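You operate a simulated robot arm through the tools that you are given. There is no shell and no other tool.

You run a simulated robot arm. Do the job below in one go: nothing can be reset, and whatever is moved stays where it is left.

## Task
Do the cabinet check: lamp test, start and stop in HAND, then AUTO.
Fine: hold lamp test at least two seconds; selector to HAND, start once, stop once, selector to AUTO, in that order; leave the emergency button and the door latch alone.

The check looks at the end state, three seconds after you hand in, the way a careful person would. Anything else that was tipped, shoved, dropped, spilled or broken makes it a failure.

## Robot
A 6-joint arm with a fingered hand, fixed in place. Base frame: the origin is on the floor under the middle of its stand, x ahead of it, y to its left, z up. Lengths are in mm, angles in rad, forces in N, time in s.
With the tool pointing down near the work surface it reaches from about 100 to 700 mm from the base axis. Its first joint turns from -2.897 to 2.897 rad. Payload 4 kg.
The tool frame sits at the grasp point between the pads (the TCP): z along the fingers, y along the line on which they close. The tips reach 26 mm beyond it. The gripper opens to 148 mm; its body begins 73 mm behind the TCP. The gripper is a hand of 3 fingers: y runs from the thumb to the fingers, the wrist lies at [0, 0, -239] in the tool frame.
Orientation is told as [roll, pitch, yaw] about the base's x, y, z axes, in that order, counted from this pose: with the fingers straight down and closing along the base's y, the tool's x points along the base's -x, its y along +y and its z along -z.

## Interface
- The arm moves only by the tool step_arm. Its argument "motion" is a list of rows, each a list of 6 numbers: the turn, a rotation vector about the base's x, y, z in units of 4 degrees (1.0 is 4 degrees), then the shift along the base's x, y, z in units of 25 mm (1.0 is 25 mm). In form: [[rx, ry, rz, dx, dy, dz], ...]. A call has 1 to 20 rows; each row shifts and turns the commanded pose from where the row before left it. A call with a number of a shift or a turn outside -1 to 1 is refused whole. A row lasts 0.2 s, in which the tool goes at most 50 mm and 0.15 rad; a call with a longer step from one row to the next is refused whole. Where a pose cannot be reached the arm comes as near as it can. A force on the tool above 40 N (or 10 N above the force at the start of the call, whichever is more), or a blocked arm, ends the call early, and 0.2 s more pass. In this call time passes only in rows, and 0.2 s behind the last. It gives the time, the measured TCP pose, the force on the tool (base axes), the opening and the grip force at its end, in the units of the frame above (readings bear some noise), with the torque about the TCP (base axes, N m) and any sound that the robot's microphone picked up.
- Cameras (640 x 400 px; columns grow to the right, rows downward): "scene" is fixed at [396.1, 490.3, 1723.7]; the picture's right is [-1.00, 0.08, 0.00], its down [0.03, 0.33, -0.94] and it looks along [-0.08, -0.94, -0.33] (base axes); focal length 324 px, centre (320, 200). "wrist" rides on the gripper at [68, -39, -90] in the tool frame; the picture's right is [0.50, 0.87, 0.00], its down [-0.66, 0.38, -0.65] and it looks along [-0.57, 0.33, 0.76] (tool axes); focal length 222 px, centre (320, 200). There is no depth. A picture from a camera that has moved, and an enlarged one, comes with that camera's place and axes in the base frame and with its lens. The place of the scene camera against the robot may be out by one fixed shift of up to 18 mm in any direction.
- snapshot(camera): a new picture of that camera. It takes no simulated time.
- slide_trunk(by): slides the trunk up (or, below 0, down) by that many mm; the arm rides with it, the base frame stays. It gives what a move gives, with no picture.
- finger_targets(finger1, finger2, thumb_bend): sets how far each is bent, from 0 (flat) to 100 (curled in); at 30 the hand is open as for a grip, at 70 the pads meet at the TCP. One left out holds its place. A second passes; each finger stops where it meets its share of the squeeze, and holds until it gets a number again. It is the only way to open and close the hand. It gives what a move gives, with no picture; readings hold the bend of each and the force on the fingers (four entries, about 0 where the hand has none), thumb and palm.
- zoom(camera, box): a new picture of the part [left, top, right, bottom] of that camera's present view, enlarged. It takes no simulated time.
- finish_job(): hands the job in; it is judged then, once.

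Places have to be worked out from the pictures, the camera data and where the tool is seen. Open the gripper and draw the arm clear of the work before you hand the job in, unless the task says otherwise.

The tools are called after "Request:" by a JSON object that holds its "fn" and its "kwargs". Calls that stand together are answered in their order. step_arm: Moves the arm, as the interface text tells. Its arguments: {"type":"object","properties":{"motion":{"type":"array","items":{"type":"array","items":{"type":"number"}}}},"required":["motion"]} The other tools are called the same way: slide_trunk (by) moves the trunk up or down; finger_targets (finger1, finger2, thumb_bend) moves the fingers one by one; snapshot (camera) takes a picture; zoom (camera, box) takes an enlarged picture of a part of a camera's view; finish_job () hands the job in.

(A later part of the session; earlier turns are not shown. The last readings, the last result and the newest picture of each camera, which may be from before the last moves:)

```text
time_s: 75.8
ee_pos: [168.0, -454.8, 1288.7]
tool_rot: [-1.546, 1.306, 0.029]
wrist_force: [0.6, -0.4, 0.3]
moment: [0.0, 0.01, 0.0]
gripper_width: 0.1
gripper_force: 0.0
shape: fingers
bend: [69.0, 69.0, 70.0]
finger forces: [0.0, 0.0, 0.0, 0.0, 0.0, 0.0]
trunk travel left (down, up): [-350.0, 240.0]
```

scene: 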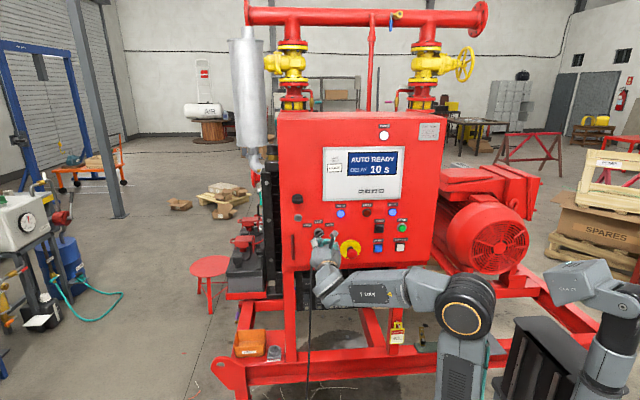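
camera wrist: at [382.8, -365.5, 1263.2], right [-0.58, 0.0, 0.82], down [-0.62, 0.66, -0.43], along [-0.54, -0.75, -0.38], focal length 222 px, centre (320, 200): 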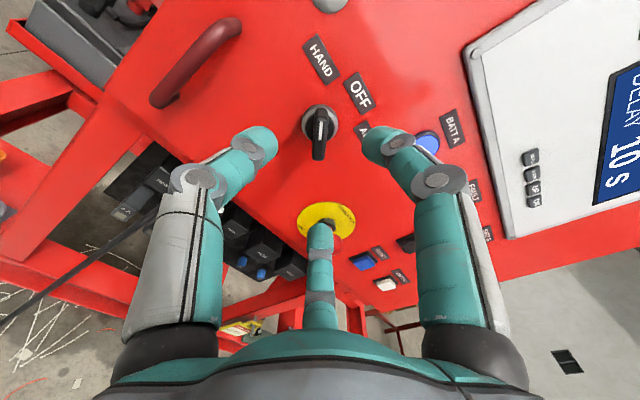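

Moving smoothly. I continue to a point in front of START, about 40 mm short of contact.

Request:
{"fn": "step_arm", "kwargs": {"motion": [[0, -1, 0, -0.65, 0, 0], [0, -1, 0, -0.65, 0, 0], [0, -1, 0, -0.65, 0, 0], [0, -1, 0, -0.65, -0.1, 0], [0, -1, 0, -0.65, -0.15, -0.1], [0, -1, 0, -0.65, -0.2, -0.3], [0, -1, 0, -0.65, -0.25, -0.5], [0, -1, 0, -0.65, -0.3, -0.5], [0, -1, 0, -0.65, -0.3, -0.5], [0, -1, 0, -0.65, -0.3, -0.5]]}}

Request:
{"fn": "snapshot", "kwargs": {"camera": "wrist"}}

Request:
{"fn": "zoom", "kwargs": {"camera": "scene", "box": [340, 180, 450, 270]}}

```text
time_s: 78.0
ee_pos: [18.9, -498.6, 1224.8]
tool_rot: [-1.569, 0.611, 0.001]
wrist_force: [0.0, 1.0, 0.5]
moment: [-0.02, -0.03, 0.01]
gripper_width: 0.1
gripper_force: 0.1
shape: fingers
bend: [69.0, 69.0, 70.0]
finger forces: [0.0, 0.0, 0.0, 0.0, 0.0, 0.0]
out of reach, approached as far as the arm can: row 10
trunk travel left (down, up): [-350.0, 240.0]
```

```text
taken
camera wrist: at [-13.8, -408.1, 1295.3], right [-0.91, 0.0, -0.42], down [0.32, 0.65, -0.68], along [0.28, -0.76, -0.59], focal length 222 px, centre (320, 200)
```

wrist: 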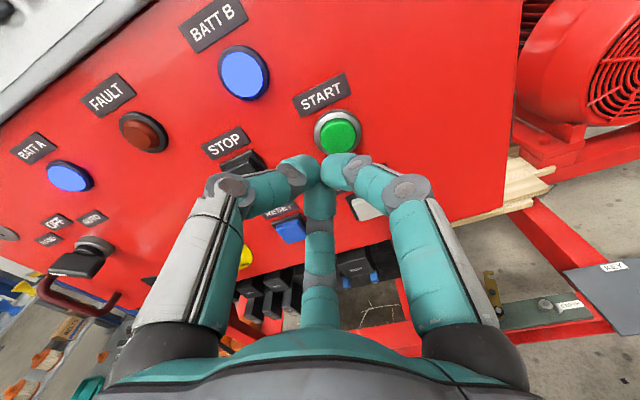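

```text
4.44 times, centred on (395, 225) of scene
camera zoom: at [396.1, 490.3, 1723.7], right [-1.0, 0.08, 0.0], down [0.03, 0.33, -0.94], along [-0.08, -0.94, -0.33], focal length 1441 px, centre (-13, 89)
```

zoom: 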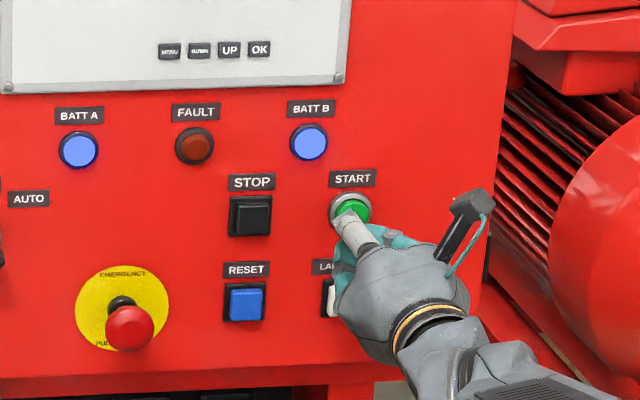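

START is about 15 mm to the right of the tool axis. I zoom to measure it accurately, then step sideways.

Request:
{"fn": "zoom", "kwargs": {"camera": "wrist", "box": [260, 80, 420, 180]}}

Request:
{"fn": "step_arm", "kwargs": {"motion": [[0, 0, 0, -0.3, -0.05, 0], [0, 0, 0, -0.3, -0.05, 0]]}}

Request:
{"fn": "zoom", "kwargs": {"camera": "wrist", "box": [260, 80, 420, 180]}}

```text
4.00 times, centred on (340, 130) of wrist
camera zoom: at [-13.8, -408.1, 1295.3], right [-0.91, 0.0, -0.42], down [0.32, 0.65, -0.68], along [0.28, -0.76, -0.59], focal length 888 px, centre (240, 480)
```

zoom: 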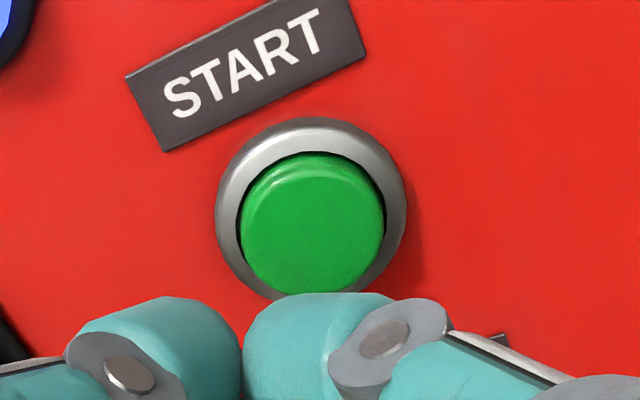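

```text
time_s: 78.6
ee_pos: [16.8, -501.3, 1221.6]
tool_rot: [-1.57, 0.61, -0.002]
wrist_force: [-0.3, 0.6, 0.6]
moment: [0.04, 0.02, -0.02]
gripper_width: 0.0
gripper_force: 0.0
shape: fingers
bend: [69.0, 69.0, 70.0]
finger forces: [0.0, 0.0, 0.0, 0.0, 0.0, 0.0]
out of reach, approached as far as the arm can: row 1, 2
trunk travel left (down, up): [-350.0, 240.0]
```

```text
4.00 times, centred on (340, 130) of wrist
camera zoom: at [-15.4, -411.5, 1292.0], right [-0.91, 0.0, -0.42], down [0.32, 0.65, -0.69], along [0.28, -0.76, -0.59], focal length 888 px, centre (240, 480)
```

zoom: 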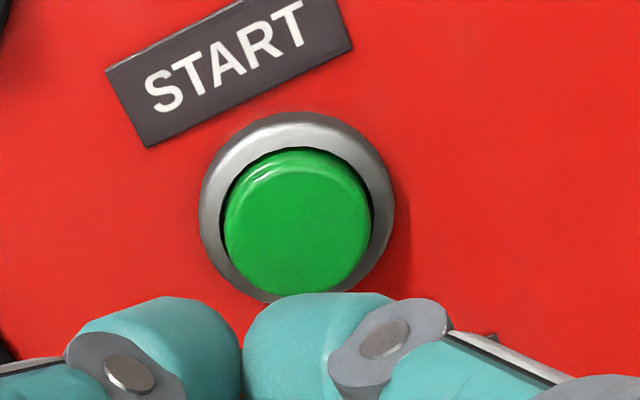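

At this trunk height the arm can't reach further inward. I check the scene for clearance around the elbow before lowering the trunk some more.

Request:
{"fn": "snapshot", "kwargs": {"camera": "scene"}}

```text
taken
```

scene: 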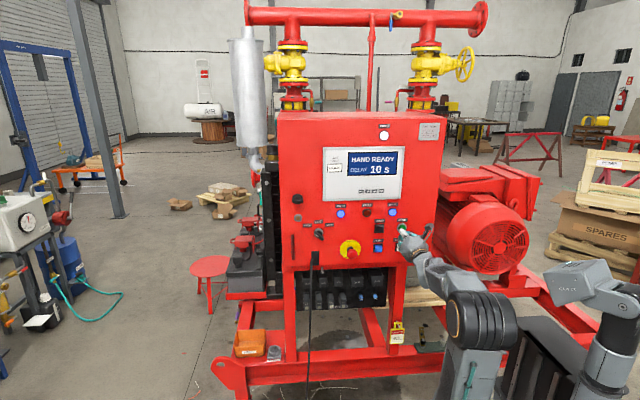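

Plenty of clearance below the elbow. I raise the hand 60 mm, then lower the trunk by 100 mm and re-measure.

Request:
{"fn": "step_arm", "kwargs": {"motion": [[0, 0, 0, 0, 0.1, 0.6], [0, 0, 0, 0, 0.1, 0.6], [0, 0, 0, 0, 0.1, 0.6], [0, 0, 0, 0, 0.1, 0.6]]}}

Request:
{"fn": "slide_trunk", "kwargs": {"by": -100}}

Request:
{"fn": "step_arm", "kwargs": {"motion": [[0, 0, 0, 0, 0, 0.5], [0, 0, 0, 0, 0, 0.5], [0, 0, 0, -0.2, 0, 0.4], [0, 0, 0, -0.2, 0, 0.2]]}}

Request:
{"fn": "zoom", "kwargs": {"camera": "wrist", "box": [260, 80, 420, 180]}}

```text
time_s: 79.6
ee_pos: [35.7, -496.4, 1277.6]
tool_rot: [-1.571, 0.611, 0.0]
wrist_force: [-0.2, 0.1, 0.4]
moment: [0.03, -0.02, -0.02]
gripper_width: 0.0
gripper_force: 0.1
shape: fingers
bend: [69.0, 69.0, 70.0]
finger forces: [0.1, 0.1, 0.0, 0.1, 0.1, 0.1]
out of reach, approached as far as the arm can: row 1, 2, 3, 4
trunk travel left (down, up): [-350.0, 240.0]
```

```text
time_s: 80.9
ee_pos: [35.2, -495.3, 1176.3]
tool_rot: [-1.569, 0.609, 0.002]
wrist_force: [0.9, 0.0, 0.2]
moment: [0.02, 0.02, 0.03]
gripper_width: 0.0
gripper_force: 0.1
shape: fingers
bend: [69.0, 69.0, 70.0]
finger forces: [0.1, 0.0, 0.1, 0.0, 0.1, 0.1]
trunk travel left (down, up): [-250.0, 340.0]
```

```text
time_s: 81.9
ee_pos: [41.9, -497.4, 1211.0]
tool_rot: [-1.575, 0.612, -0.007]
wrist_force: [-1.3, -0.1, 0.7]
moment: [0.0, -0.02, -0.04]
gripper_width: 0.3
gripper_force: 0.1
shape: fingers
bend: [69.0, 69.0, 70.0]
finger forces: [0.0, 0.1, 0.0, 0.0, 0.0, 0.0]
out of reach, approached as far as the arm can: row 2, 3, 4
trunk travel left (down, up): [-250.0, 340.0]
```

```text
4.00 times, centred on (340, 130) of wrist
camera zoom: at [10.4, -406.2, 1281.0], right [-0.91, 0.0, -0.42], down [0.32, 0.65, -0.69], along [0.27, -0.76, -0.59], focal length 888 px, centre (240, 480)
```

zoom: 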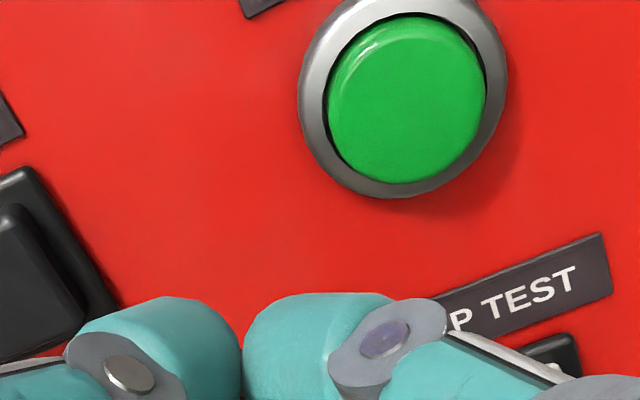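

Going higher relative to the shoulder pushes the limit the wrong way here. The earlier LAMP TEST pose (roll 0) was fine, so I roll the hand back to 0° and see whether the reach recovers.

Request:
{"fn": "step_arm", "kwargs": {"motion": [[0, -1, 0, 0, 0, 0], [0, -1, 0, 0, 0, 0], [0, -1, 0, 0, 0, 0], [0, -1, 0, 0, 0, 0], [0, -1, 0, 0, 0, 0], [0, -1, 0, 0, 0, 0], [0, -1, 0, 0, 0, 0], [0, -1, 0, 0, 0, 0], [0, -0.77, 0, 0, 0, 0]]}}

Request:
{"fn": "step_arm", "kwargs": {"motion": [[0, 0, 0, -0.3, 0, 0.1], [0, 0, 0, -0.3, 0, 0.1]]}}

```text
time_s: 83.9
ee_pos: [61.7, -497.3, 1209.4]
tool_rot: [-1.569, -0.005, -0.007]
wrist_force: [-0.1, -0.3, 0.1]
moment: [0.0, -0.03, 0.01]
gripper_width: 0.0
gripper_force: 0.1
shape: fingers
bend: [69.0, 69.0, 70.0]
finger forces: [0.0, 0.1, 0.0, 0.1, 0.1, 0.1]
out of reach, approached as far as the arm can: row 2, 4, 6, 8
trunk travel left (down, up): [-250.0, 340.0]
```

```text
time_s: 84.5
ee_pos: [60.4, -497.7, 1217.0]
tool_rot: [-1.569, -0.002, -0.005]
wrist_force: [0.6, 0.8, -0.3]
moment: [0.01, 0.0, -0.01]
gripper_width: 0.1
gripper_force: 0.0
shape: fingers
bend: [69.0, 69.0, 70.0]
finger forces: [0.1, 0.0, 0.0, 0.1, 0.1, 0.0]
out of reach, approached as far as the arm can: row 1, 2
trunk travel left (down, up): [-250.0, 340.0]
```

The limit depends on height relative to the shoulder: lower relative height works better for START (as with LAMP TEST). I alternate: arm down, trunk up, staying ~45 mm clear of the buttons.

Request:
{"fn": "step_arm", "kwargs": {"motion": [[0, 0, 0, 0, 0, -0.8], [0, 0, 0, 0, 0, -0.8], [0, 0, 0, 0, 0, -0.8], [0, 0, 0, 0, 0, -0.8]]}}

Request:
{"fn": "slide_trunk", "kwargs": {"by": 140}}

Request:
{"fn": "step_arm", "kwargs": {"motion": [[0, 0, 0, 0, 0, -0.8], [0, 0, 0, 0, 0, -0.8], [0, 0, 0, 0, 0, -0.8], [0, 0, 0, 0, 0, -0.8], [0, 0, 0, 0, 0, -0.8]]}}

```text
time_s: 85.5
ee_pos: [78.4, -496.5, 1143.6]
tool_rot: [-1.57, -0.002, -0.006]
wrist_force: [0.4, 0.1, 0.0]
moment: [-0.04, 0.0, 0.02]
gripper_width: 0.1
gripper_force: 0.0
shape: fingers
bend: [69.0, 69.0, 70.0]
finger forces: [0.1, 0.0, 0.1, 0.0, 0.1, 0.0]
out of reach, approached as far as the arm can: row 2, 3, 4
trunk travel left (down, up): [-250.0, 340.0]
```

```text
time_s: 87.2
ee_pos: [77.5, -496.9, 1283.1]
tool_rot: [-1.568, -0.001, -0.005]
wrist_force: [-0.4, 0.5, 0.4]
moment: [-0.02, 0.0, 0.01]
gripper_width: 0.0
gripper_force: 0.1
shape: fingers
bend: [69.0, 69.0, 70.0]
finger forces: [0.1, 0.1, 0.1, 0.0, 0.0, 0.0]
trunk travel left (down, up): [-390.0, 200.0]
```

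```text
time_s: 88.4
ee_pos: [113.8, -488.2, 1203.9]
tool_rot: [-1.564, 0.0, -0.011]
wrist_force: [0.5, 0.2, -0.3]
moment: [-0.01, 0.0, -0.02]
gripper_width: 0.0
gripper_force: 0.1
shape: fingers
bend: [69.0, 69.0, 70.0]
finger forces: [0.0, 0.0, 0.1, 0.1, 0.1, 0.0]
out of reach, approached as far as the arm can: row 1, 2, 3, 4, 5
trunk travel left (down, up): [-390.0, 200.0]
```

The position limit shifts with hand roll (better at larger roll), so it looks like a wrist joint limit. I try a larger roll (80°) at this spot and then move toward START.

Request:
{"fn": "step_arm", "kwargs": {"motion": [[0, 1, 0, 0, 0, 0.04], [0, 1, 0, 0, 0, 0.04], [0, 1, 0, 0, 0, 0.04], [0, 1, 0, 0, 0, 0.04], [0, 1, 0, 0, 0, 0.04], [0, 1, 0, 0, 0, 0.04], [0, 1, 0, 0, 0, 0.04], [0, 1, 0, 0, 0, 0.04], [0, 1, 0, 0, 0, 0.04], [0, 1, 0, 0, 0, 0.04], [0, 1, 0, 0, 0, 0.04], [0, 1, 0, 0, 0, 0.04], [0, 1, 0, 0, 0, 0.04], [0, 1, 0, 0, 0, 0.04], [0, 1, 0, 0, 0, 0.04], [0, 1, 0, 0, 0, 0.04], [0, 1, 0, 0, 0, 0.04], [0, 1, 0, 0, 0, 0.04], [0, 1, 0, 0, 0, 0.04], [0, 1, 0, 0, 0, 0.04]]}}

Request:
{"fn": "step_arm", "kwargs": {"motion": [[0, 0, 0, -0.6, 0, 0], [0, 0, 0, -0.6, 0, 0], [0, 0, 0, -0.6, 0, 0], [0, 0, 0, -0.6, 0, 0]]}}

```text
time_s: 92.6
ee_pos: [112.0, -489.6, 1223.1]
tool_rot: [-1.601, 1.395, -0.033]
wrist_force: [0.1, 1.0, -1.3]
moment: [0.04, -0.01, 0.01]
gripper_width: 0.2
gripper_force: 0.1
shape: fingers
bend: [69.0, 69.0, 70.0]
finger forces: [0.0, 0.0, 0.0, 0.1, 0.0, 0.0]
trunk travel left (down, up): [-390.0, 200.0]
```

```text
time_s: 93.6
ee_pos: [50.4, -490.2, 1224.4]
tool_rot: [-1.604, 1.395, -0.033]
wrist_force: [0.3, 0.5, 0.7]
moment: [-0.04, -0.04, -0.03]
gripper_width: 0.0
gripper_force: 0.0
shape: fingers
bend: [69.0, 69.0, 70.0]
finger forces: [0.0, 0.1, 0.0, 0.1, 0.0, 0.0]
trunk travel left (down, up): [-390.0, 200.0]
```

With roll 80° the arm moves freely. I continue to x≈5 in front of START.

Request:
{"fn": "step_arm", "kwargs": {"motion": [[0, 0, 0, -0.6, 0, 0], [0, 0, 0, -0.6, 0, 0], [0, 0, 0, -0.6, 0, 0]]}}

Request:
{"fn": "snapshot", "kwargs": {"camera": "wrist"}}

Request:
{"fn": "zoom", "kwargs": {"camera": "wrist", "box": [240, 80, 400, 180]}}

Request:
{"fn": "zoom", "kwargs": {"camera": "scene", "box": [340, 180, 450, 270]}}

```text
time_s: 94.4
ee_pos: [5.5, -489.1, 1223.2]
tool_rot: [-1.602, 1.395, -0.033]
wrist_force: [0.0, 0.1, -0.8]
moment: [-0.01, -0.03, 0.03]
gripper_width: 0.0
gripper_force: 0.1
shape: fingers
bend: [69.0, 69.0, 70.0]
finger forces: [0.0, 0.0, 0.0, 0.0, 0.0, 0.0]
trunk travel left (down, up): [-390.0, 200.0]
```

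```text
taken
camera wrist: at [33.5, -397.8, 1295.8], right [-0.94, 0.0, 0.34], down [-0.26, 0.65, -0.71], along [-0.22, -0.76, -0.61], focal length 222 px, centre (320, 200)
```

wrist: 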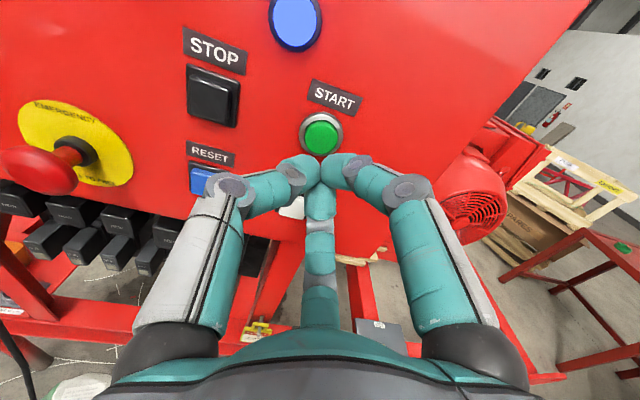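

```text
4.00 times, centred on (320, 130) of wrist
camera zoom: at [33.5, -397.8, 1295.8], right [-0.94, 0.0, 0.34], down [-0.26, 0.65, -0.71], along [-0.22, -0.76, -0.61], focal length 888 px, centre (320, 480)
```

zoom: 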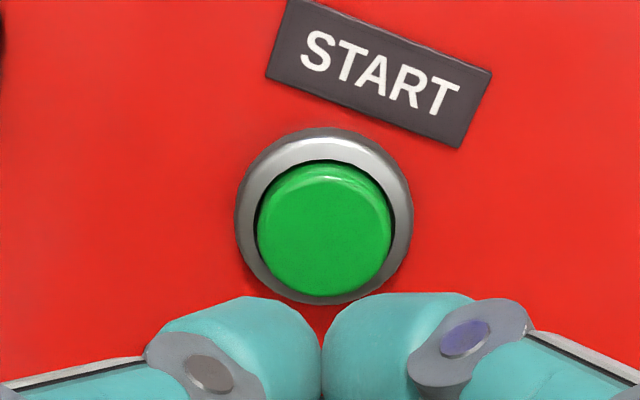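

```text
4.44 times, centred on (395, 225) of scene
camera zoom: at [396.1, 490.3, 1723.7], right [-1.0, 0.08, 0.0], down [0.03, 0.33, -0.94], along [-0.08, -0.94, -0.33], focal length 1441 px, centre (-13, 89)
```

zoom: 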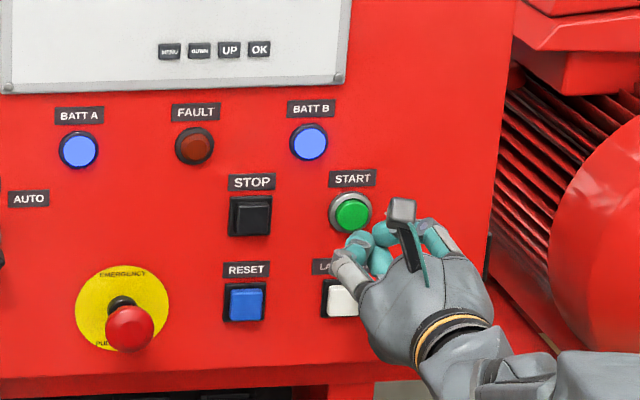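

Well aligned: START centre is within ~2 mm of the tool axis. I correct that and approach to ~12 mm before contact.

Request:
{"fn": "step_arm", "kwargs": {"motion": [[0, 0, 0, -0.05, -0.3, -0.05], [0, 0, 0, 0, -0.35, 0], [0, 0, 0, 0, -0.35, 0], [0, 0, 0, 0, -0.35, 0]]}}

Request:
{"fn": "zoom", "kwargs": {"camera": "wrist", "box": [240, 80, 400, 180]}}

```text
time_s: 95.4
ee_pos: [5.0, -522.6, 1222.9]
tool_rot: [-1.604, 1.395, -0.037]
wrist_force: [-0.3, -0.6, 1.0]
moment: [0.01, 0.0, -0.01]
gripper_width: 0.2
gripper_force: 0.1
shape: fingers
bend: [69.0, 69.0, 70.0]
finger forces: [0.0, 0.0, 0.0, 0.0, 0.1, 0.0]
trunk travel left (down, up): [-390.0, 200.0]
```

```text
4.00 times, centred on (320, 130) of wrist
camera zoom: at [32.3, -432.2, 1294.6], right [-0.94, 0.0, 0.34], down [-0.26, 0.65, -0.72], along [-0.23, -0.76, -0.61], focal length 888 px, centre (320, 480)
```

zoom: 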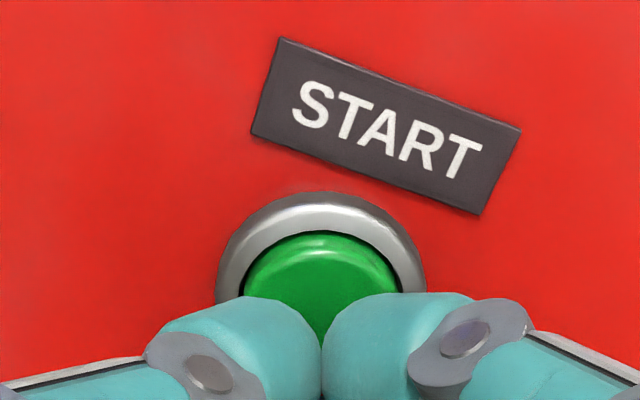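

Aligned over the green face. I creep forward 10 mm in 2 mm rows.

Request:
{"fn": "step_arm", "kwargs": {"motion": [[0, 0, 0, 0, -0.08, 0], [0, 0, 0, 0, -0.08, 0], [0, 0, 0, 0, -0.08, 0], [0, 0, 0, 0, -0.08, 0], [0, 0, 0, 0, -0.08, 0]]}}

```text
time_s: 96.6
ee_pos: [5.6, -532.7, 1221.6]
tool_rot: [-1.603, 1.395, -0.034]
wrist_force: [-0.4, -0.6, 1.1]
moment: [0.0, 0.03, 0.01]
gripper_width: 0.0
gripper_force: 0.1
shape: fingers
bend: [69.0, 69.0, 70.0]
finger forces: [0.1, 0.0, 0.0, 0.0, 0.0, 0.0]
trunk travel left (down, up): [-390.0, 200.0]
```

No contact yet at y=-533. I continue another 6 mm.

Request:
{"fn": "step_arm", "kwargs": {"motion": [[0, 0, 0, 0, -0.08, 0], [0, 0, 0, 0, -0.08, 0], [0, 0, 0, 0, -0.08, 0]]}}

Request:
{"fn": "zoom", "kwargs": {"camera": "wrist", "box": [240, 80, 400, 180]}}

```text
time_s: 97.4
ee_pos: [4.7, -538.7, 1222.5]
tool_rot: [-1.6, 1.394, -0.035]
wrist_force: [-0.3, 2.8, -1.2]
moment: [0.03, -0.04, -0.02]
gripper_width: 0.3
gripper_force: 2.2
shape: fingers
bend: [70.0, 70.0, 70.0]
finger forces: [1.4, 2.5, 0.1, 0.0, 0.1, 0.0]
trunk travel left (down, up): [-390.0, 200.0]
heard: click
```

```text
4.00 times, centred on (320, 130) of wrist
camera zoom: at [32.0, -448.6, 1294.8], right [-0.94, 0.0, 0.34], down [-0.26, 0.65, -0.71], along [-0.23, -0.76, -0.61], focal length 888 px, centre (320, 480)
```

zoom: 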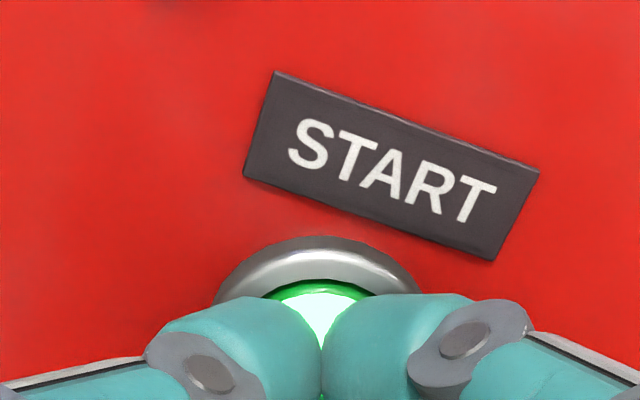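

A click and the START lamp is lit. I withdraw straight back in one smooth motion so it counts once.

Request:
{"fn": "step_arm", "kwargs": {"motion": [[0, 0, 0, 0, 0.5, 0], [0, 0, 0, 0, 0.5, 0], [0, 0, 0, 0, 0.4, 0], [0, 0, 0, 0, 0.4, 0]]}}

Request:
{"fn": "zoom", "kwargs": {"camera": "scene", "box": [270, 130, 430, 270]}}

Request:
{"fn": "snapshot", "kwargs": {"camera": "wrist"}}

```text
time_s: 98.4
ee_pos: [6.3, -493.0, 1224.0]
tool_rot: [-1.6, 1.394, -0.034]
wrist_force: [0.2, 0.0, 0.4]
moment: [0.02, 0.01, 0.01]
gripper_width: 0.1
gripper_force: 0.0
shape: fingers
bend: [70.0, 70.0, 70.0]
finger forces: [0.1, 0.0, 0.1, 0.0, 0.1, 0.0]
trunk travel left (down, up): [-390.0, 200.0]
```

```text
2.86 times, centred on (350, 200) of scene
camera zoom: at [396.1, 490.3, 1723.7], right [-1.0, 0.08, 0.0], down [0.03, 0.33, -0.94], along [-0.08, -0.94, -0.33], focal length 926 px, centre (234, 200)
```

zoom: 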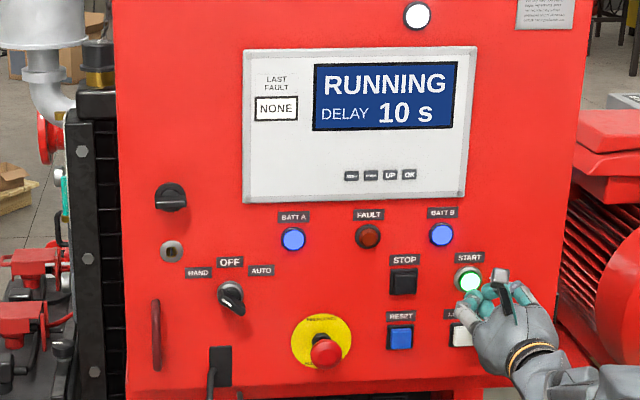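

```text
taken
camera wrist: at [32.9, -402.8, 1296.1], right [-0.94, 0.0, 0.34], down [-0.26, 0.65, -0.71], along [-0.22, -0.76, -0.61], focal length 222 px, centre (320, 200)
```

wrist: 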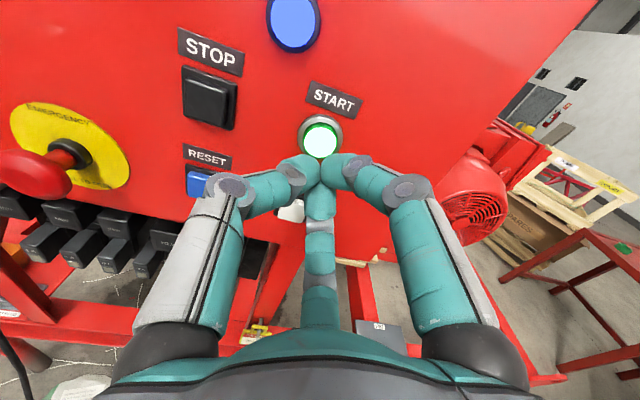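

Display reads RUNNING. Now I move 84 mm sideways to STOP, staying 35–40 mm off the buttons.

Request:
{"fn": "step_arm", "kwargs": {"motion": [[0, 0, 0, 0.5, 0.1, 0], [0, 0, 0, 0.6, 0.1, 0], [0, 0, 0, 0.6, 0, 0], [0, 0, 0, 0.6, 0, 0], [0, 0, 0, 0.6, 0, 0], [0, 0, 0, 0.46, 0, 0]]}}

Request:
{"fn": "zoom", "kwargs": {"camera": "wrist", "box": [240, 80, 400, 180]}}

Request:
{"fn": "zoom", "kwargs": {"camera": "scene", "box": [340, 180, 450, 270]}}

```text
time_s: 99.8
ee_pos: [88.5, -488.9, 1223.4]
tool_rot: [-1.601, 1.395, -0.033]
wrist_force: [0.5, 0.7, -0.2]
moment: [0.0, 0.03, 0.03]
gripper_width: 0.0
gripper_force: 0.1
shape: fingers
bend: [70.0, 70.0, 70.0]
finger forces: [0.0, 0.0, 0.0, 0.1, 0.0, 0.0]
trunk travel left (down, up): [-390.0, 200.0]
```

```text
4.00 times, centred on (320, 130) of wrist
camera zoom: at [116.0, -399.0, 1295.9], right [-0.94, 0.01, 0.34], down [-0.26, 0.65, -0.71], along [-0.23, -0.76, -0.61], focal length 888 px, centre (320, 480)
```

zoom: 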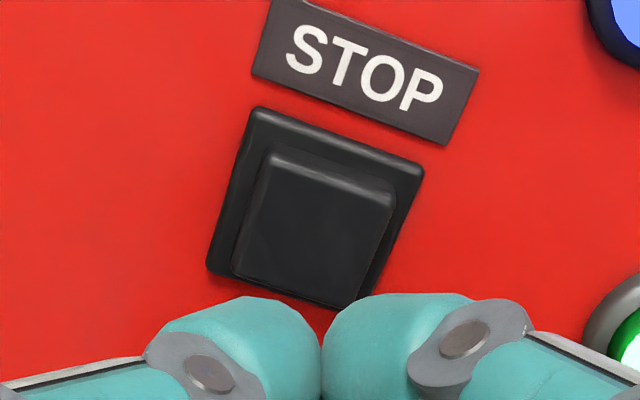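

```text
4.44 times, centred on (395, 225) of scene
camera zoom: at [396.1, 490.3, 1723.7], right [-1.0, 0.08, 0.0], down [0.03, 0.33, -0.94], along [-0.08, -0.94, -0.33], focal length 1441 px, centre (-13, 89)
```

zoom: 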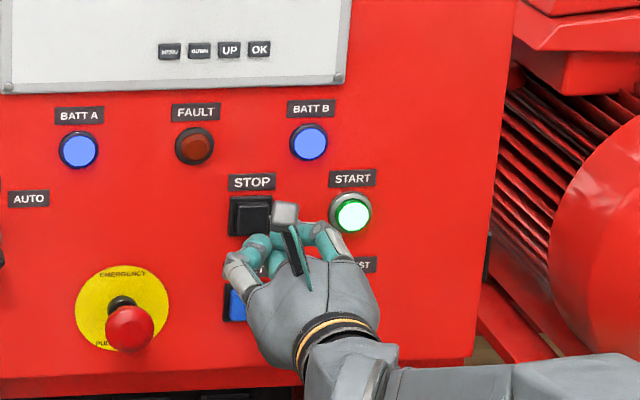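

STOP is within ~2 mm of the tool axis; the START lamp stays lit. I correct slightly and approach.

Request:
{"fn": "step_arm", "kwargs": {"motion": [[0, 0, 0, 0.04, -0.3, -0.06], [0, 0, 0, 0, -0.35, 0], [0, 0, 0, 0, -0.35, 0], [0, 0, 0, 0, -0.35, 0]]}}

Request:
{"fn": "step_arm", "kwargs": {"motion": [[0, 0, 0, 0, -0.08, 0], [0, 0, 0, 0, -0.08, 0], [0, 0, 0, 0, -0.08, 0], [0, 0, 0, 0, -0.08, 0]]}}

Request:
{"fn": "zoom", "kwargs": {"camera": "wrist", "box": [240, 80, 400, 180]}}

```text
time_s: 100.8
ee_pos: [90.8, -524.9, 1222.3]
tool_rot: [-1.604, 1.394, -0.036]
wrist_force: [0.0, 0.6, 0.7]
moment: [-0.02, -0.02, -0.04]
gripper_width: 0.0
gripper_force: 0.0
shape: fingers
bend: [70.0, 70.0, 70.0]
finger forces: [0.0, 0.0, 0.1, 0.1, 0.0, 0.0]
trunk travel left (down, up): [-390.0, 200.0]
```

```text
time_s: 101.8
ee_pos: [88.8, -532.1, 1220.8]
tool_rot: [-1.601, 1.395, -0.034]
wrist_force: [-0.3, 0.0, -0.3]
moment: [-0.01, -0.03, -0.01]
gripper_width: 0.1
gripper_force: 0.0
shape: fingers
bend: [70.0, 70.0, 70.0]
finger forces: [0.0, 0.0, 0.0, 0.1, 0.0, 0.1]
trunk travel left (down, up): [-390.0, 200.0]
```

```text
4.00 times, centred on (320, 130) of wrist
camera zoom: at [116.3, -440.7, 1293.6], right [-0.94, 0.0, 0.34], down [-0.26, 0.65, -0.71], along [-0.23, -0.76, -0.61], focal length 888 px, centre (320, 480)
```

zoom: 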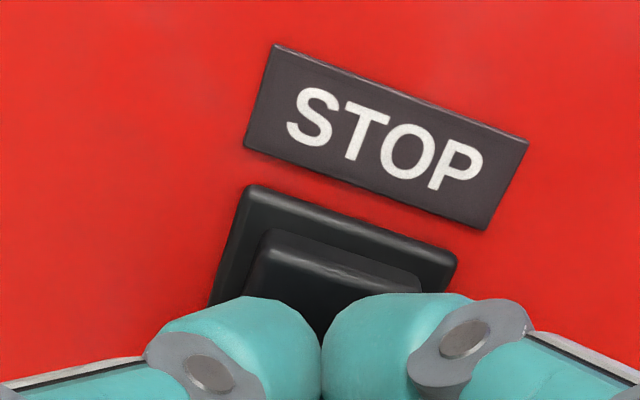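

No contact yet at y=-532. I continue creeping 6 mm for the press.

Request:
{"fn": "step_arm", "kwargs": {"motion": [[0, 0, 0, 0, -0.08, 0], [0, 0, 0, 0, -0.08, 0], [0, 0, 0, 0, -0.08, 0]]}}

Request:
{"fn": "zoom", "kwargs": {"camera": "scene", "box": [270, 130, 430, 270]}}

```text
time_s: 102.6
ee_pos: [89.5, -536.4, 1222.0]
tool_rot: [-1.602, 1.395, -0.033]
wrist_force: [0.6, 2.3, 0.9]
moment: [-0.01, -0.04, -0.01]
gripper_width: 0.0
gripper_force: 0.8
shape: fingers
bend: [70.0, 70.0, 70.0]
finger forces: [0.1, 1.8, 0.0, 0.0, 0.1, 0.1]
trunk travel left (down, up): [-390.0, 200.0]
```

```text
2.86 times, centred on (350, 200) of scene
camera zoom: at [396.1, 490.3, 1723.7], right [-1.0, 0.08, 0.0], down [0.03, 0.33, -0.94], along [-0.08, -0.94, -0.33], focal length 926 px, centre (234, 200)
```

zoom: 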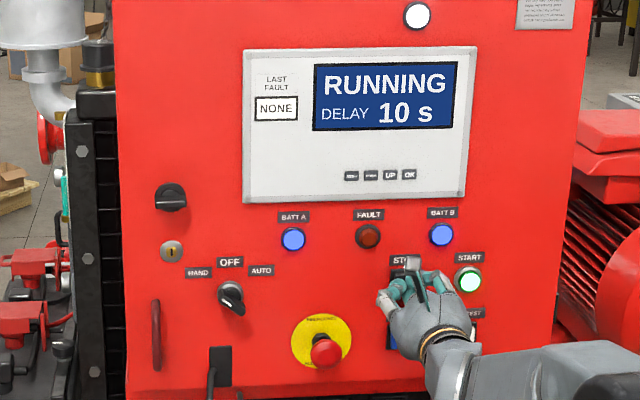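

Touching STOP (about 2 N) but no click yet, still RUNNING. I press 3 mm further.

Request:
{"fn": "step_arm", "kwargs": {"motion": [[0, 0, 0, 0, -0.07, 0], [0, 0, 0, 0, -0.06, 0]]}}

Request:
{"fn": "zoom", "kwargs": {"camera": "scene", "box": [270, 130, 430, 270]}}

```text
time_s: 103.2
ee_pos: [90.2, -538.7, 1221.8]
tool_rot: [-1.608, 1.394, -0.042]
wrist_force: [0.7, 3.7, -0.3]
moment: [0.02, 0.0, -0.01]
gripper_width: 0.0
gripper_force: 3.1
shape: fingers
bend: [70.0, 70.0, 70.0]
finger forces: [1.8, 2.0, 0.1, 0.0, 2.2, 0.0]
trunk travel left (down, up): [-390.0, 200.0]
heard: click
```

```text
2.86 times, centred on (350, 200) of scene
camera zoom: at [396.1, 490.3, 1723.7], right [-1.0, 0.08, 0.0], down [0.03, 0.33, -0.94], along [-0.08, -0.94, -0.33], focal length 926 px, centre (234, 200)
```

zoom: 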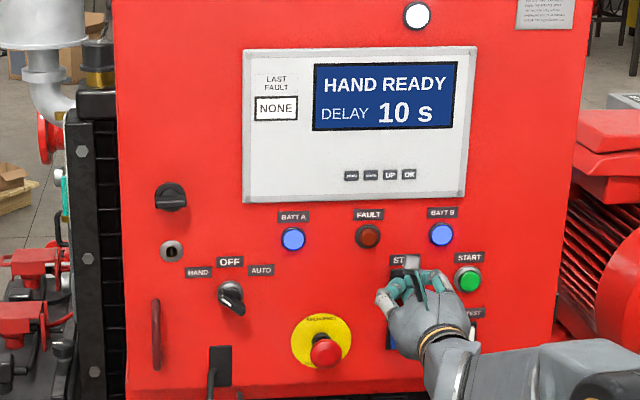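

STOP clicked: the display is back to HAND READY and the START lamp is off. I withdraw straight back.

Request:
{"fn": "step_arm", "kwargs": {"motion": [[0, 0, 0, 0, 0.5, 0], [0, 0, 0, 0, 0.5, 0], [0, 0, 0, 0, 0.5, 0], [0, 0, 0, 0, 0.5, 0.2], [0, 0, 0, 0.1, 0.5, 0.5]]}}

Request:
{"fn": "zoom", "kwargs": {"camera": "scene", "box": [270, 130, 430, 270]}}

```text
time_s: 104.4
ee_pos: [93.9, -477.0, 1239.3]
tool_rot: [-1.6, 1.395, -0.031]
wrist_force: [-0.4, -0.5, -0.4]
moment: [-0.02, -0.02, 0.03]
gripper_width: 0.2
gripper_force: 0.0
shape: fingers
bend: [70.0, 70.0, 70.0]
finger forces: [0.0, 0.0, 0.1, 0.0, 0.1, 0.0]
trunk travel left (down, up): [-390.0, 200.0]
```

```text
2.86 times, centred on (350, 200) of scene
camera zoom: at [396.1, 490.3, 1723.7], right [-1.0, 0.08, 0.0], down [0.03, 0.33, -0.94], along [-0.08, -0.94, -0.33], focal length 926 px, centre (234, 200)
```

zoom: 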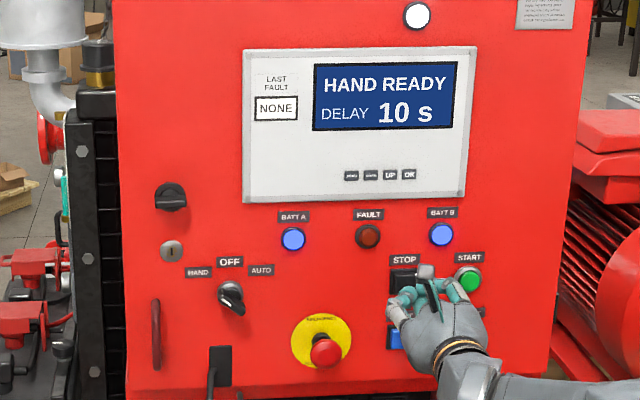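

Sequence so far is right. Now back to the selector: I move up and across (well above and in front of the emergency button), rolling the hand to 105° for gripping the bar at HAND.

Request:
{"fn": "step_arm", "kwargs": {"motion": [[0, 0.42, 0, 0.4, 0.1, 0.4], [0, 0.42, 0, 0.6, 0.1, 0.4], [0, 0.42, 0, 0.6, 0.1, 0.4], [0, 0.42, 0, 0.6, 0.1, 0.3], [0, 0.42, 0, 0.6, 0.1, 0.3], [0, 0.42, 0, 0.6, 0.1, 0.2], [0, 0.42, 0, 0.6, 0.1, 0], [0, 0.42, 0, 0.6, 0, 0], [0, 0.42, 0, 0.6, 0, 0], [0, 0.42, 0, 0.6, 0, 0], [0, 0.42, 0, 0.6, 0, 0], [0, 0.42, 0, 0.6, 0, 0], [0, 0.42, 0, 0.6, 0, 0], [0, 0.42, 0, 0.6, 0, 0], [0, 0.42, 0, 0.6, 0, 0]]}}

Request:
{"fn": "slide_trunk", "kwargs": {"by": -40}}

Request:
{"fn": "finger_targets", "kwargs": {"finger1": 54, "finger2": 44, "thumb_bend": 54}}

Request:
{"fn": "snapshot", "kwargs": {"camera": "wrist"}}

```text
time_s: 107.6
ee_pos: [313.9, -460.2, 1288.0]
tool_rot: [1.597, 1.308, -3.118]
wrist_force: [0.3, 0.6, 0.8]
moment: [0.03, 0.01, 0.02]
gripper_width: 0.0
gripper_force: 0.1
shape: fingers
bend: [70.0, 70.0, 70.0]
finger forces: [0.0, 0.0, 0.0, 0.0, 0.1, 0.1]
trunk travel left (down, up): [-390.0, 200.0]
```

```text
time_s: 108.4
ee_pos: [313.0, -460.3, 1248.4]
tool_rot: [1.595, 1.307, -3.119]
wrist_force: [-0.7, 0.2, -0.1]
moment: [0.02, 0.0, -0.03]
gripper_width: 0.0
gripper_force: 0.1
shape: fingers
bend: [70.0, 70.0, 70.0]
finger forces: [0.0, 0.1, 0.1, 0.1, 0.0, 0.1]
trunk travel left (down, up): [-350.0, 240.0]
```

```text
time_s: 109.4
ee_pos: [313.3, -460.1, 1247.8]
tool_rot: [1.594, 1.307, -3.119]
wrist_force: [0.5, 0.1, -0.4]
moment: [0.0, 0.0, 0.0]
gripper_width: 48.5
gripper_force: 0.1
shape: fingers
bend: [54.0, 44.0, 54.0]
finger forces: [0.1, 0.1, 0.1, 0.1, 0.0, 0.0]
trunk travel left (down, up): [-350.0, 240.0]
```

```text
taken
camera wrist: at [369.3, -370.0, 1302.5], right [-0.71, 0.0, 0.71], down [-0.54, 0.65, -0.54], along [-0.46, -0.76, -0.46], focal length 222 px, centre (320, 200)
```

wrist: 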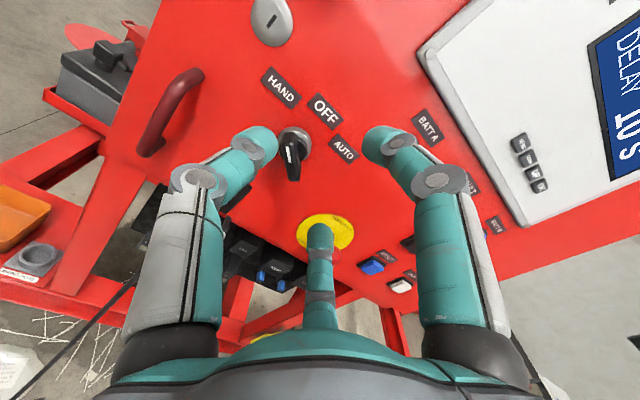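

Roll is 105°, bar visible between thumb and finger1 direction. I lower 27 mm to the knob's height, forward to y≈-488, and measure.

Request:
{"fn": "step_arm", "kwargs": {"motion": [[0, 0, 0, 0.05, -0.15, -0.28], [0, 0, 0, 0.05, -0.25, -0.28], [0, 0, 0, 0.05, -0.25, -0.28], [0, 0, 0, 0, -0.25, -0.26], [0, 0, 0, 0, -0.2, 0]]}}

Request:
{"fn": "zoom", "kwargs": {"camera": "wrist", "box": [245, 90, 405, 190]}}

Request:
{"fn": "snapshot", "kwargs": {"camera": "wrist"}}

```text
time_s: 110.6
ee_pos: [316.8, -488.0, 1222.2]
tool_rot: [1.594, 1.306, -3.118]
wrist_force: [0.3, 0.6, 0.0]
moment: [0.0, 0.03, -0.02]
gripper_width: 48.5
gripper_force: 0.0
shape: fingers
bend: [54.0, 44.0, 54.0]
finger forces: [0.0, 0.1, 0.1, 0.0, 0.0, 0.0]
trunk travel left (down, up): [-350.0, 240.0]
```

```text
4.00 times, centred on (325, 140) of wrist
camera zoom: at [372.3, -397.8, 1275.3], right [-0.71, 0.0, 0.71], down [-0.54, 0.65, -0.54], along [-0.46, -0.76, -0.46], focal length 888 px, centre (300, 440)
```

zoom: 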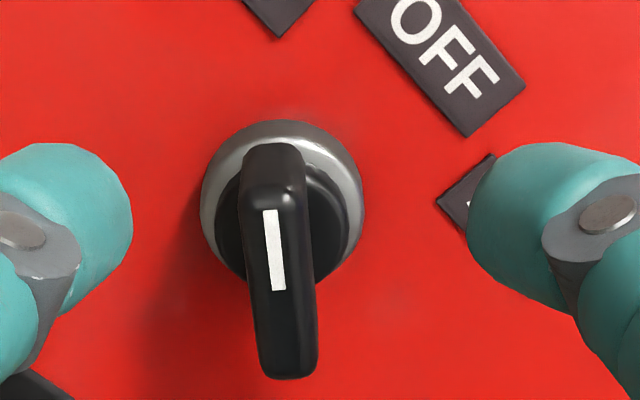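

```text
taken
camera wrist: at [372.3, -397.8, 1275.3], right [-0.71, 0.0, 0.71], down [-0.54, 0.65, -0.54], along [-0.46, -0.76, -0.46], focal length 222 px, centre (320, 200)
```

wrist: 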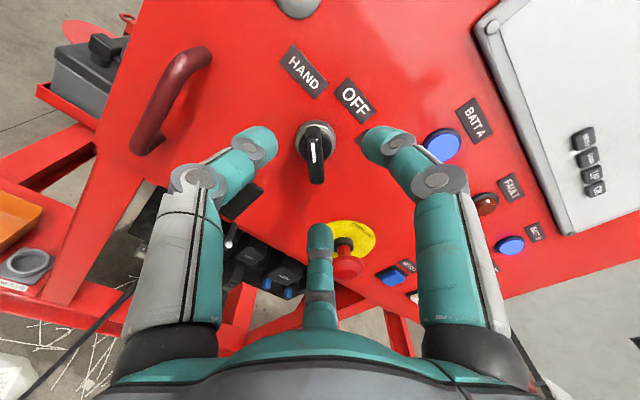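

The bar is aligned with the gap between thumb and finger1. I add 4° roll, a small lateral correction, and advance 32 mm to straddle the bar.

Request:
{"fn": "step_arm", "kwargs": {"motion": [[0, 1, 0, 0.08, -0.2, -0.06], [0, 0, 0, 0, -0.3, 0], [0, 0, 0, 0, -0.3, 0], [0, 0, 0, 0, -0.3, 0], [0, 0, 0, 0, -0.2, 0]]}}

Request:
{"fn": "zoom", "kwargs": {"camera": "wrist", "box": [245, 110, 405, 210]}}

```text
time_s: 111.8
ee_pos: [319.2, -521.1, 1219.3]
tool_rot: [1.59, 1.237, -3.121]
wrist_force: [0.6, -0.7, 0.0]
moment: [-0.02, 0.01, 0.0]
gripper_width: 48.6
gripper_force: 0.2
shape: fingers
bend: [54.0, 44.0, 54.0]
finger forces: [0.1, 0.1, 0.0, 0.1, 0.1, 0.0]
trunk travel left (down, up): [-350.0, 240.0]
```

```text
4.00 times, centred on (325, 160) of wrist
camera zoom: at [379.0, -430.2, 1269.0], right [-0.65, 0.0, 0.76], down [-0.57, 0.65, -0.5], along [-0.49, -0.76, -0.42], focal length 888 px, centre (300, 360)
```

zoom: 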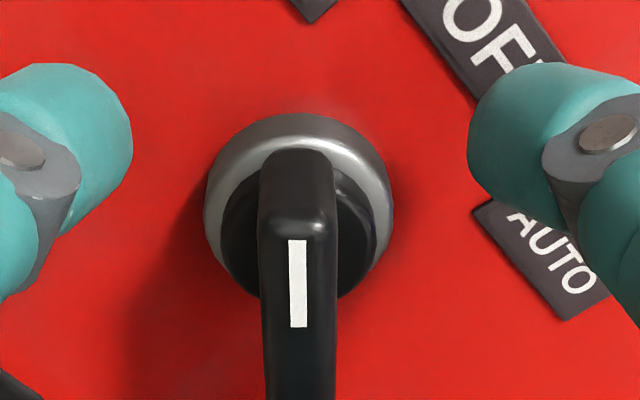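

Centred: the bar lies on the bisector and the knob axis is ~3 mm from the TCP. I close thumb and finger1 onto the bar.

Request:
{"fn": "finger_targets", "kwargs": {"finger1": 63, "thumb_bend": 63}}

Request:
{"fn": "finger_targets", "kwargs": {"finger1": 72, "thumb_bend": 72}}

Request:
{"fn": "zoom", "kwargs": {"camera": "wrist", "box": [245, 110, 405, 210]}}

```text
time_s: 112.8
ee_pos: [319.7, -522.6, 1219.1]
tool_rot: [1.589, 1.237, -3.123]
wrist_force: [-0.3, -0.4, -0.1]
moment: [-0.02, 0.01, 0.01]
gripper_width: 20.7
gripper_force: 0.1
shape: fingers
bend: [63.0, 44.0, 63.0]
finger forces: [0.0, 0.0, 0.1, 0.0, 0.0, 0.0]
trunk travel left (down, up): [-350.0, 240.0]
```

```text
time_s: 113.8
ee_pos: [319.3, -520.9, 1218.6]
tool_rot: [1.591, 1.237, -3.123]
wrist_force: [4.2, -0.9, 1.6]
moment: [-0.04, 0.05, 0.08]
gripper_width: 8.5
gripper_force: 6.1
shape: fingers
bend: [67.0, 44.0, 68.0]
finger forces: [4.7, 0.1, 0.0, 0.0, 6.3, 0.0]
trunk travel left (down, up): [-350.0, 240.0]
```

```text
4.00 times, centred on (325, 160) of wrist
camera zoom: at [379.5, -430.1, 1268.8], right [-0.65, 0.0, 0.76], down [-0.57, 0.65, -0.5], along [-0.49, -0.76, -0.42], focal length 888 px, centre (300, 360)
```

zoom: 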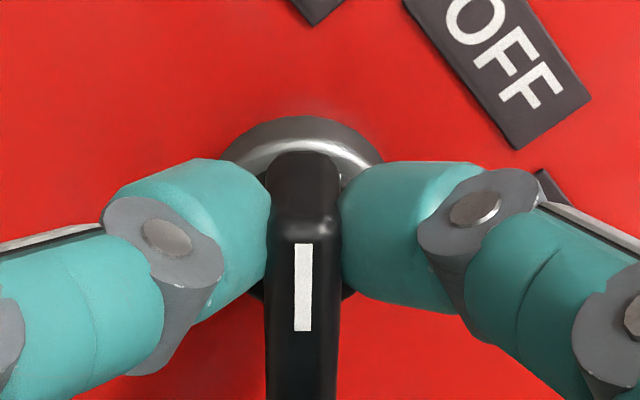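

Gripped (≈5 N). Now I turn clockwise (-y rotation) about the knob axis, first 44° toward OFF.

Request:
{"fn": "step_arm", "kwargs": {"motion": [[0, -1, 0, -0.0078, 0, 0.0072], [0, -1, 0, -0.0082, 0, 0.0067], [0, -1, 0, -0.0087, 0, 0.0061], [0, -1, 0, -0.0091, 0, 0.0055], [0, -1, 0, -0.0094, 0, 0.0048], [0, -1, 0, -0.0098, 0, 0.0041], [0, -1, 0, -0.01, 0, 0.0035], [0, -1, 0, -0.0102, 0, 0.0027], [0, -1, 0, -0.0104, 0, 0.002], [0, -1, 0, -0.0105, 0, 0.0013], [0, -1, 0, -0.0106, 0, 0.0006]]}}

Request:
{"fn": "zoom", "kwargs": {"camera": "wrist", "box": [245, 110, 405, 210]}}

Request:
{"fn": "zoom", "kwargs": {"camera": "scene", "box": [270, 130, 430, 270]}}

```text
time_s: 116.2
ee_pos: [316.4, -520.5, 1221.1]
tool_rot: [-1.584, 1.135, -0.016]
wrist_force: [-1.2, -1.8, 5.1]
moment: [-0.09, -0.02, -0.04]
gripper_width: 8.2
gripper_force: 5.2
shape: fingers
bend: [66.0, 44.0, 68.0]
finger forces: [5.7, 0.1, 0.0, 0.0, 4.1, 0.0]
trunk travel left (down, up): [-350.0, 240.0]
```

```text
4.00 times, centred on (325, 160) of wrist
camera zoom: at [324.0, -429.3, 1298.1], right [-1.0, 0.01, 0.09], down [-0.06, 0.65, -0.76], along [-0.06, -0.76, -0.65], focal length 888 px, centre (300, 360)
```

zoom: 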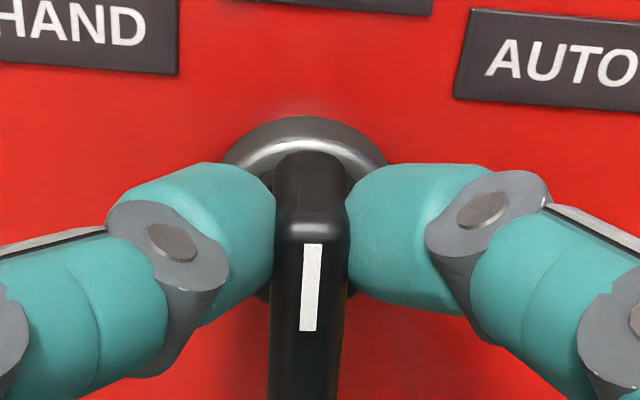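

```text
2.86 times, centred on (350, 200) of scene
camera zoom: at [396.1, 490.3, 1723.7], right [-1.0, 0.08, 0.0], down [0.03, 0.33, -0.94], along [-0.08, -0.94, -0.33], focal length 926 px, centre (234, 200)
```

zoom: 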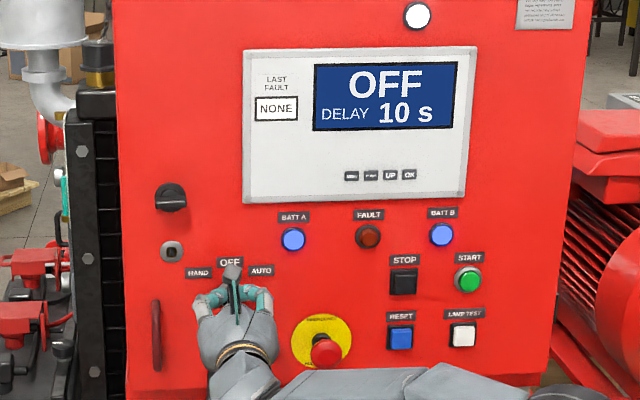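

The display reads OFF and the bar follows the hand. I continue clockwise toward AUTO.

Request:
{"fn": "step_arm", "kwargs": {"motion": [[0, -1, 0, -0.0106, 0, -0.0002], [0, -1, 0, -0.0106, 0, -0.0009], [0, -1, 0, -0.0105, 0, -0.0017], [0, -1, 0, -0.0103, 0, -0.0024], [0, -1, 0, -0.0101, 0, -0.0031], [0, -1, 0, -0.0099, 0, -0.0038], [0, -1, 0, -0.0096, 0, -0.0045], [0, -1, 0, -0.0093, 0, -0.0051], [0, -1, 0, -0.0089, 0, -0.0058], [0, -1, 0, -0.0085, 0, -0.0064], [0, -1, 0, -0.008, 0, -0.007]]}}

Request:
{"fn": "zoom", "kwargs": {"camera": "wrist", "box": [245, 110, 405, 210]}}

Request:
{"fn": "zoom", "kwargs": {"camera": "scene", "box": [270, 130, 430, 270]}}

```text
time_s: 118.6
ee_pos: [313.1, -520.3, 1219.7]
tool_rot: [-1.569, 0.367, -0.008]
wrist_force: [-4.6, 1.0, 3.7]
moment: [-0.08, -0.02, -0.11]
gripper_width: 8.2
gripper_force: 5.3
shape: fingers
bend: [66.0, 44.0, 69.0]
finger forces: [6.0, 0.1, 0.1, 0.1, 4.8, 0.1]
trunk travel left (down, up): [-350.0, 240.0]
```

```text
4.00 times, centred on (325, 160) of wrist
camera zoom: at [264.8, -429.6, 1280.3], right [-0.78, 0.01, -0.63], down [0.48, 0.65, -0.59], along [0.41, -0.76, -0.51], focal length 888 px, centre (300, 360)
```

zoom: 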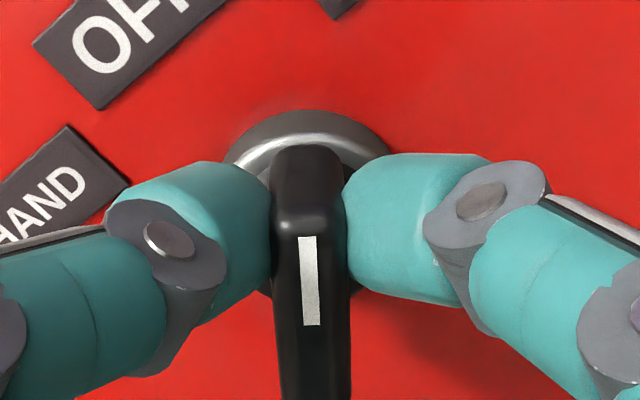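

```text
2.86 times, centred on (350, 200) of scene
camera zoom: at [396.1, 490.3, 1723.7], right [-1.0, 0.08, 0.0], down [0.03, 0.33, -0.94], along [-0.08, -0.94, -0.33], focal length 926 px, centre (234, 200)
```

zoom: 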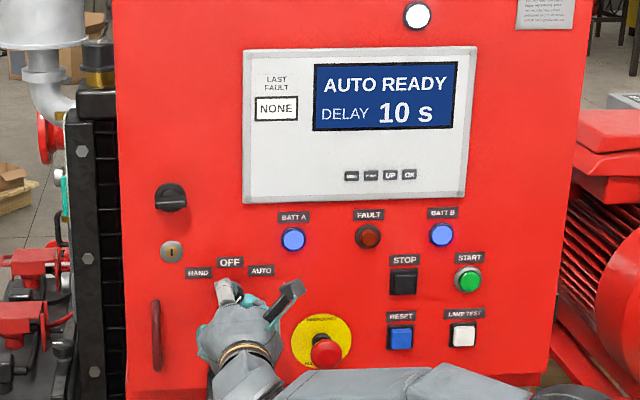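

AUTO READY is shown, but the bar measures ~54°, not yet its original ~42°. I turn another 12° so it seats fully at AUTO.

Request:
{"fn": "step_arm", "kwargs": {"motion": [[0, -1, 0, -0.0075, 0, -0.0075], [0, -1, 0, -0.007, 0, -0.008], [0, -1, 0, -0.0064, 0, -0.0085]]}}

Request:
{"fn": "zoom", "kwargs": {"camera": "wrist", "box": [245, 110, 405, 210]}}

```text
time_s: 119.4
ee_pos: [313.2, -519.7, 1219.8]
tool_rot: [-1.57, 0.16, -0.007]
wrist_force: [-5.1, -0.1, 2.9]
moment: [-0.05, 0.01, -0.12]
gripper_width: 8.0
gripper_force: 5.3
shape: fingers
bend: [65.0, 44.0, 69.0]
finger forces: [6.3, 0.0, 0.0, 0.0, 4.1, 0.0]
trunk travel left (down, up): [-350.0, 240.0]
```

```text
4.00 times, centred on (325, 160) of wrist
camera zoom: at [253.1, -429.4, 1268.4], right [-0.63, 0.01, -0.78], down [0.59, 0.65, -0.48], along [0.5, -0.76, -0.41], focal length 888 px, centre (300, 360)
```

zoom: 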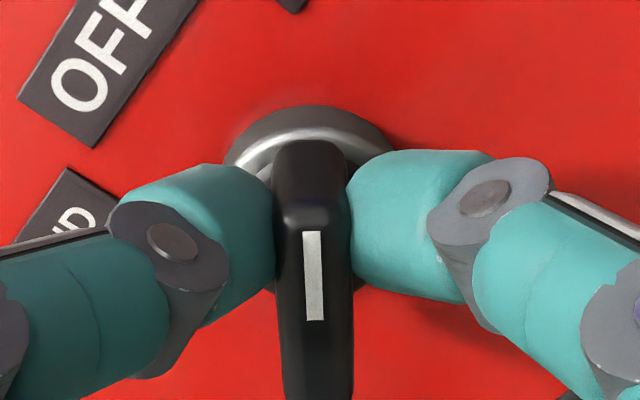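

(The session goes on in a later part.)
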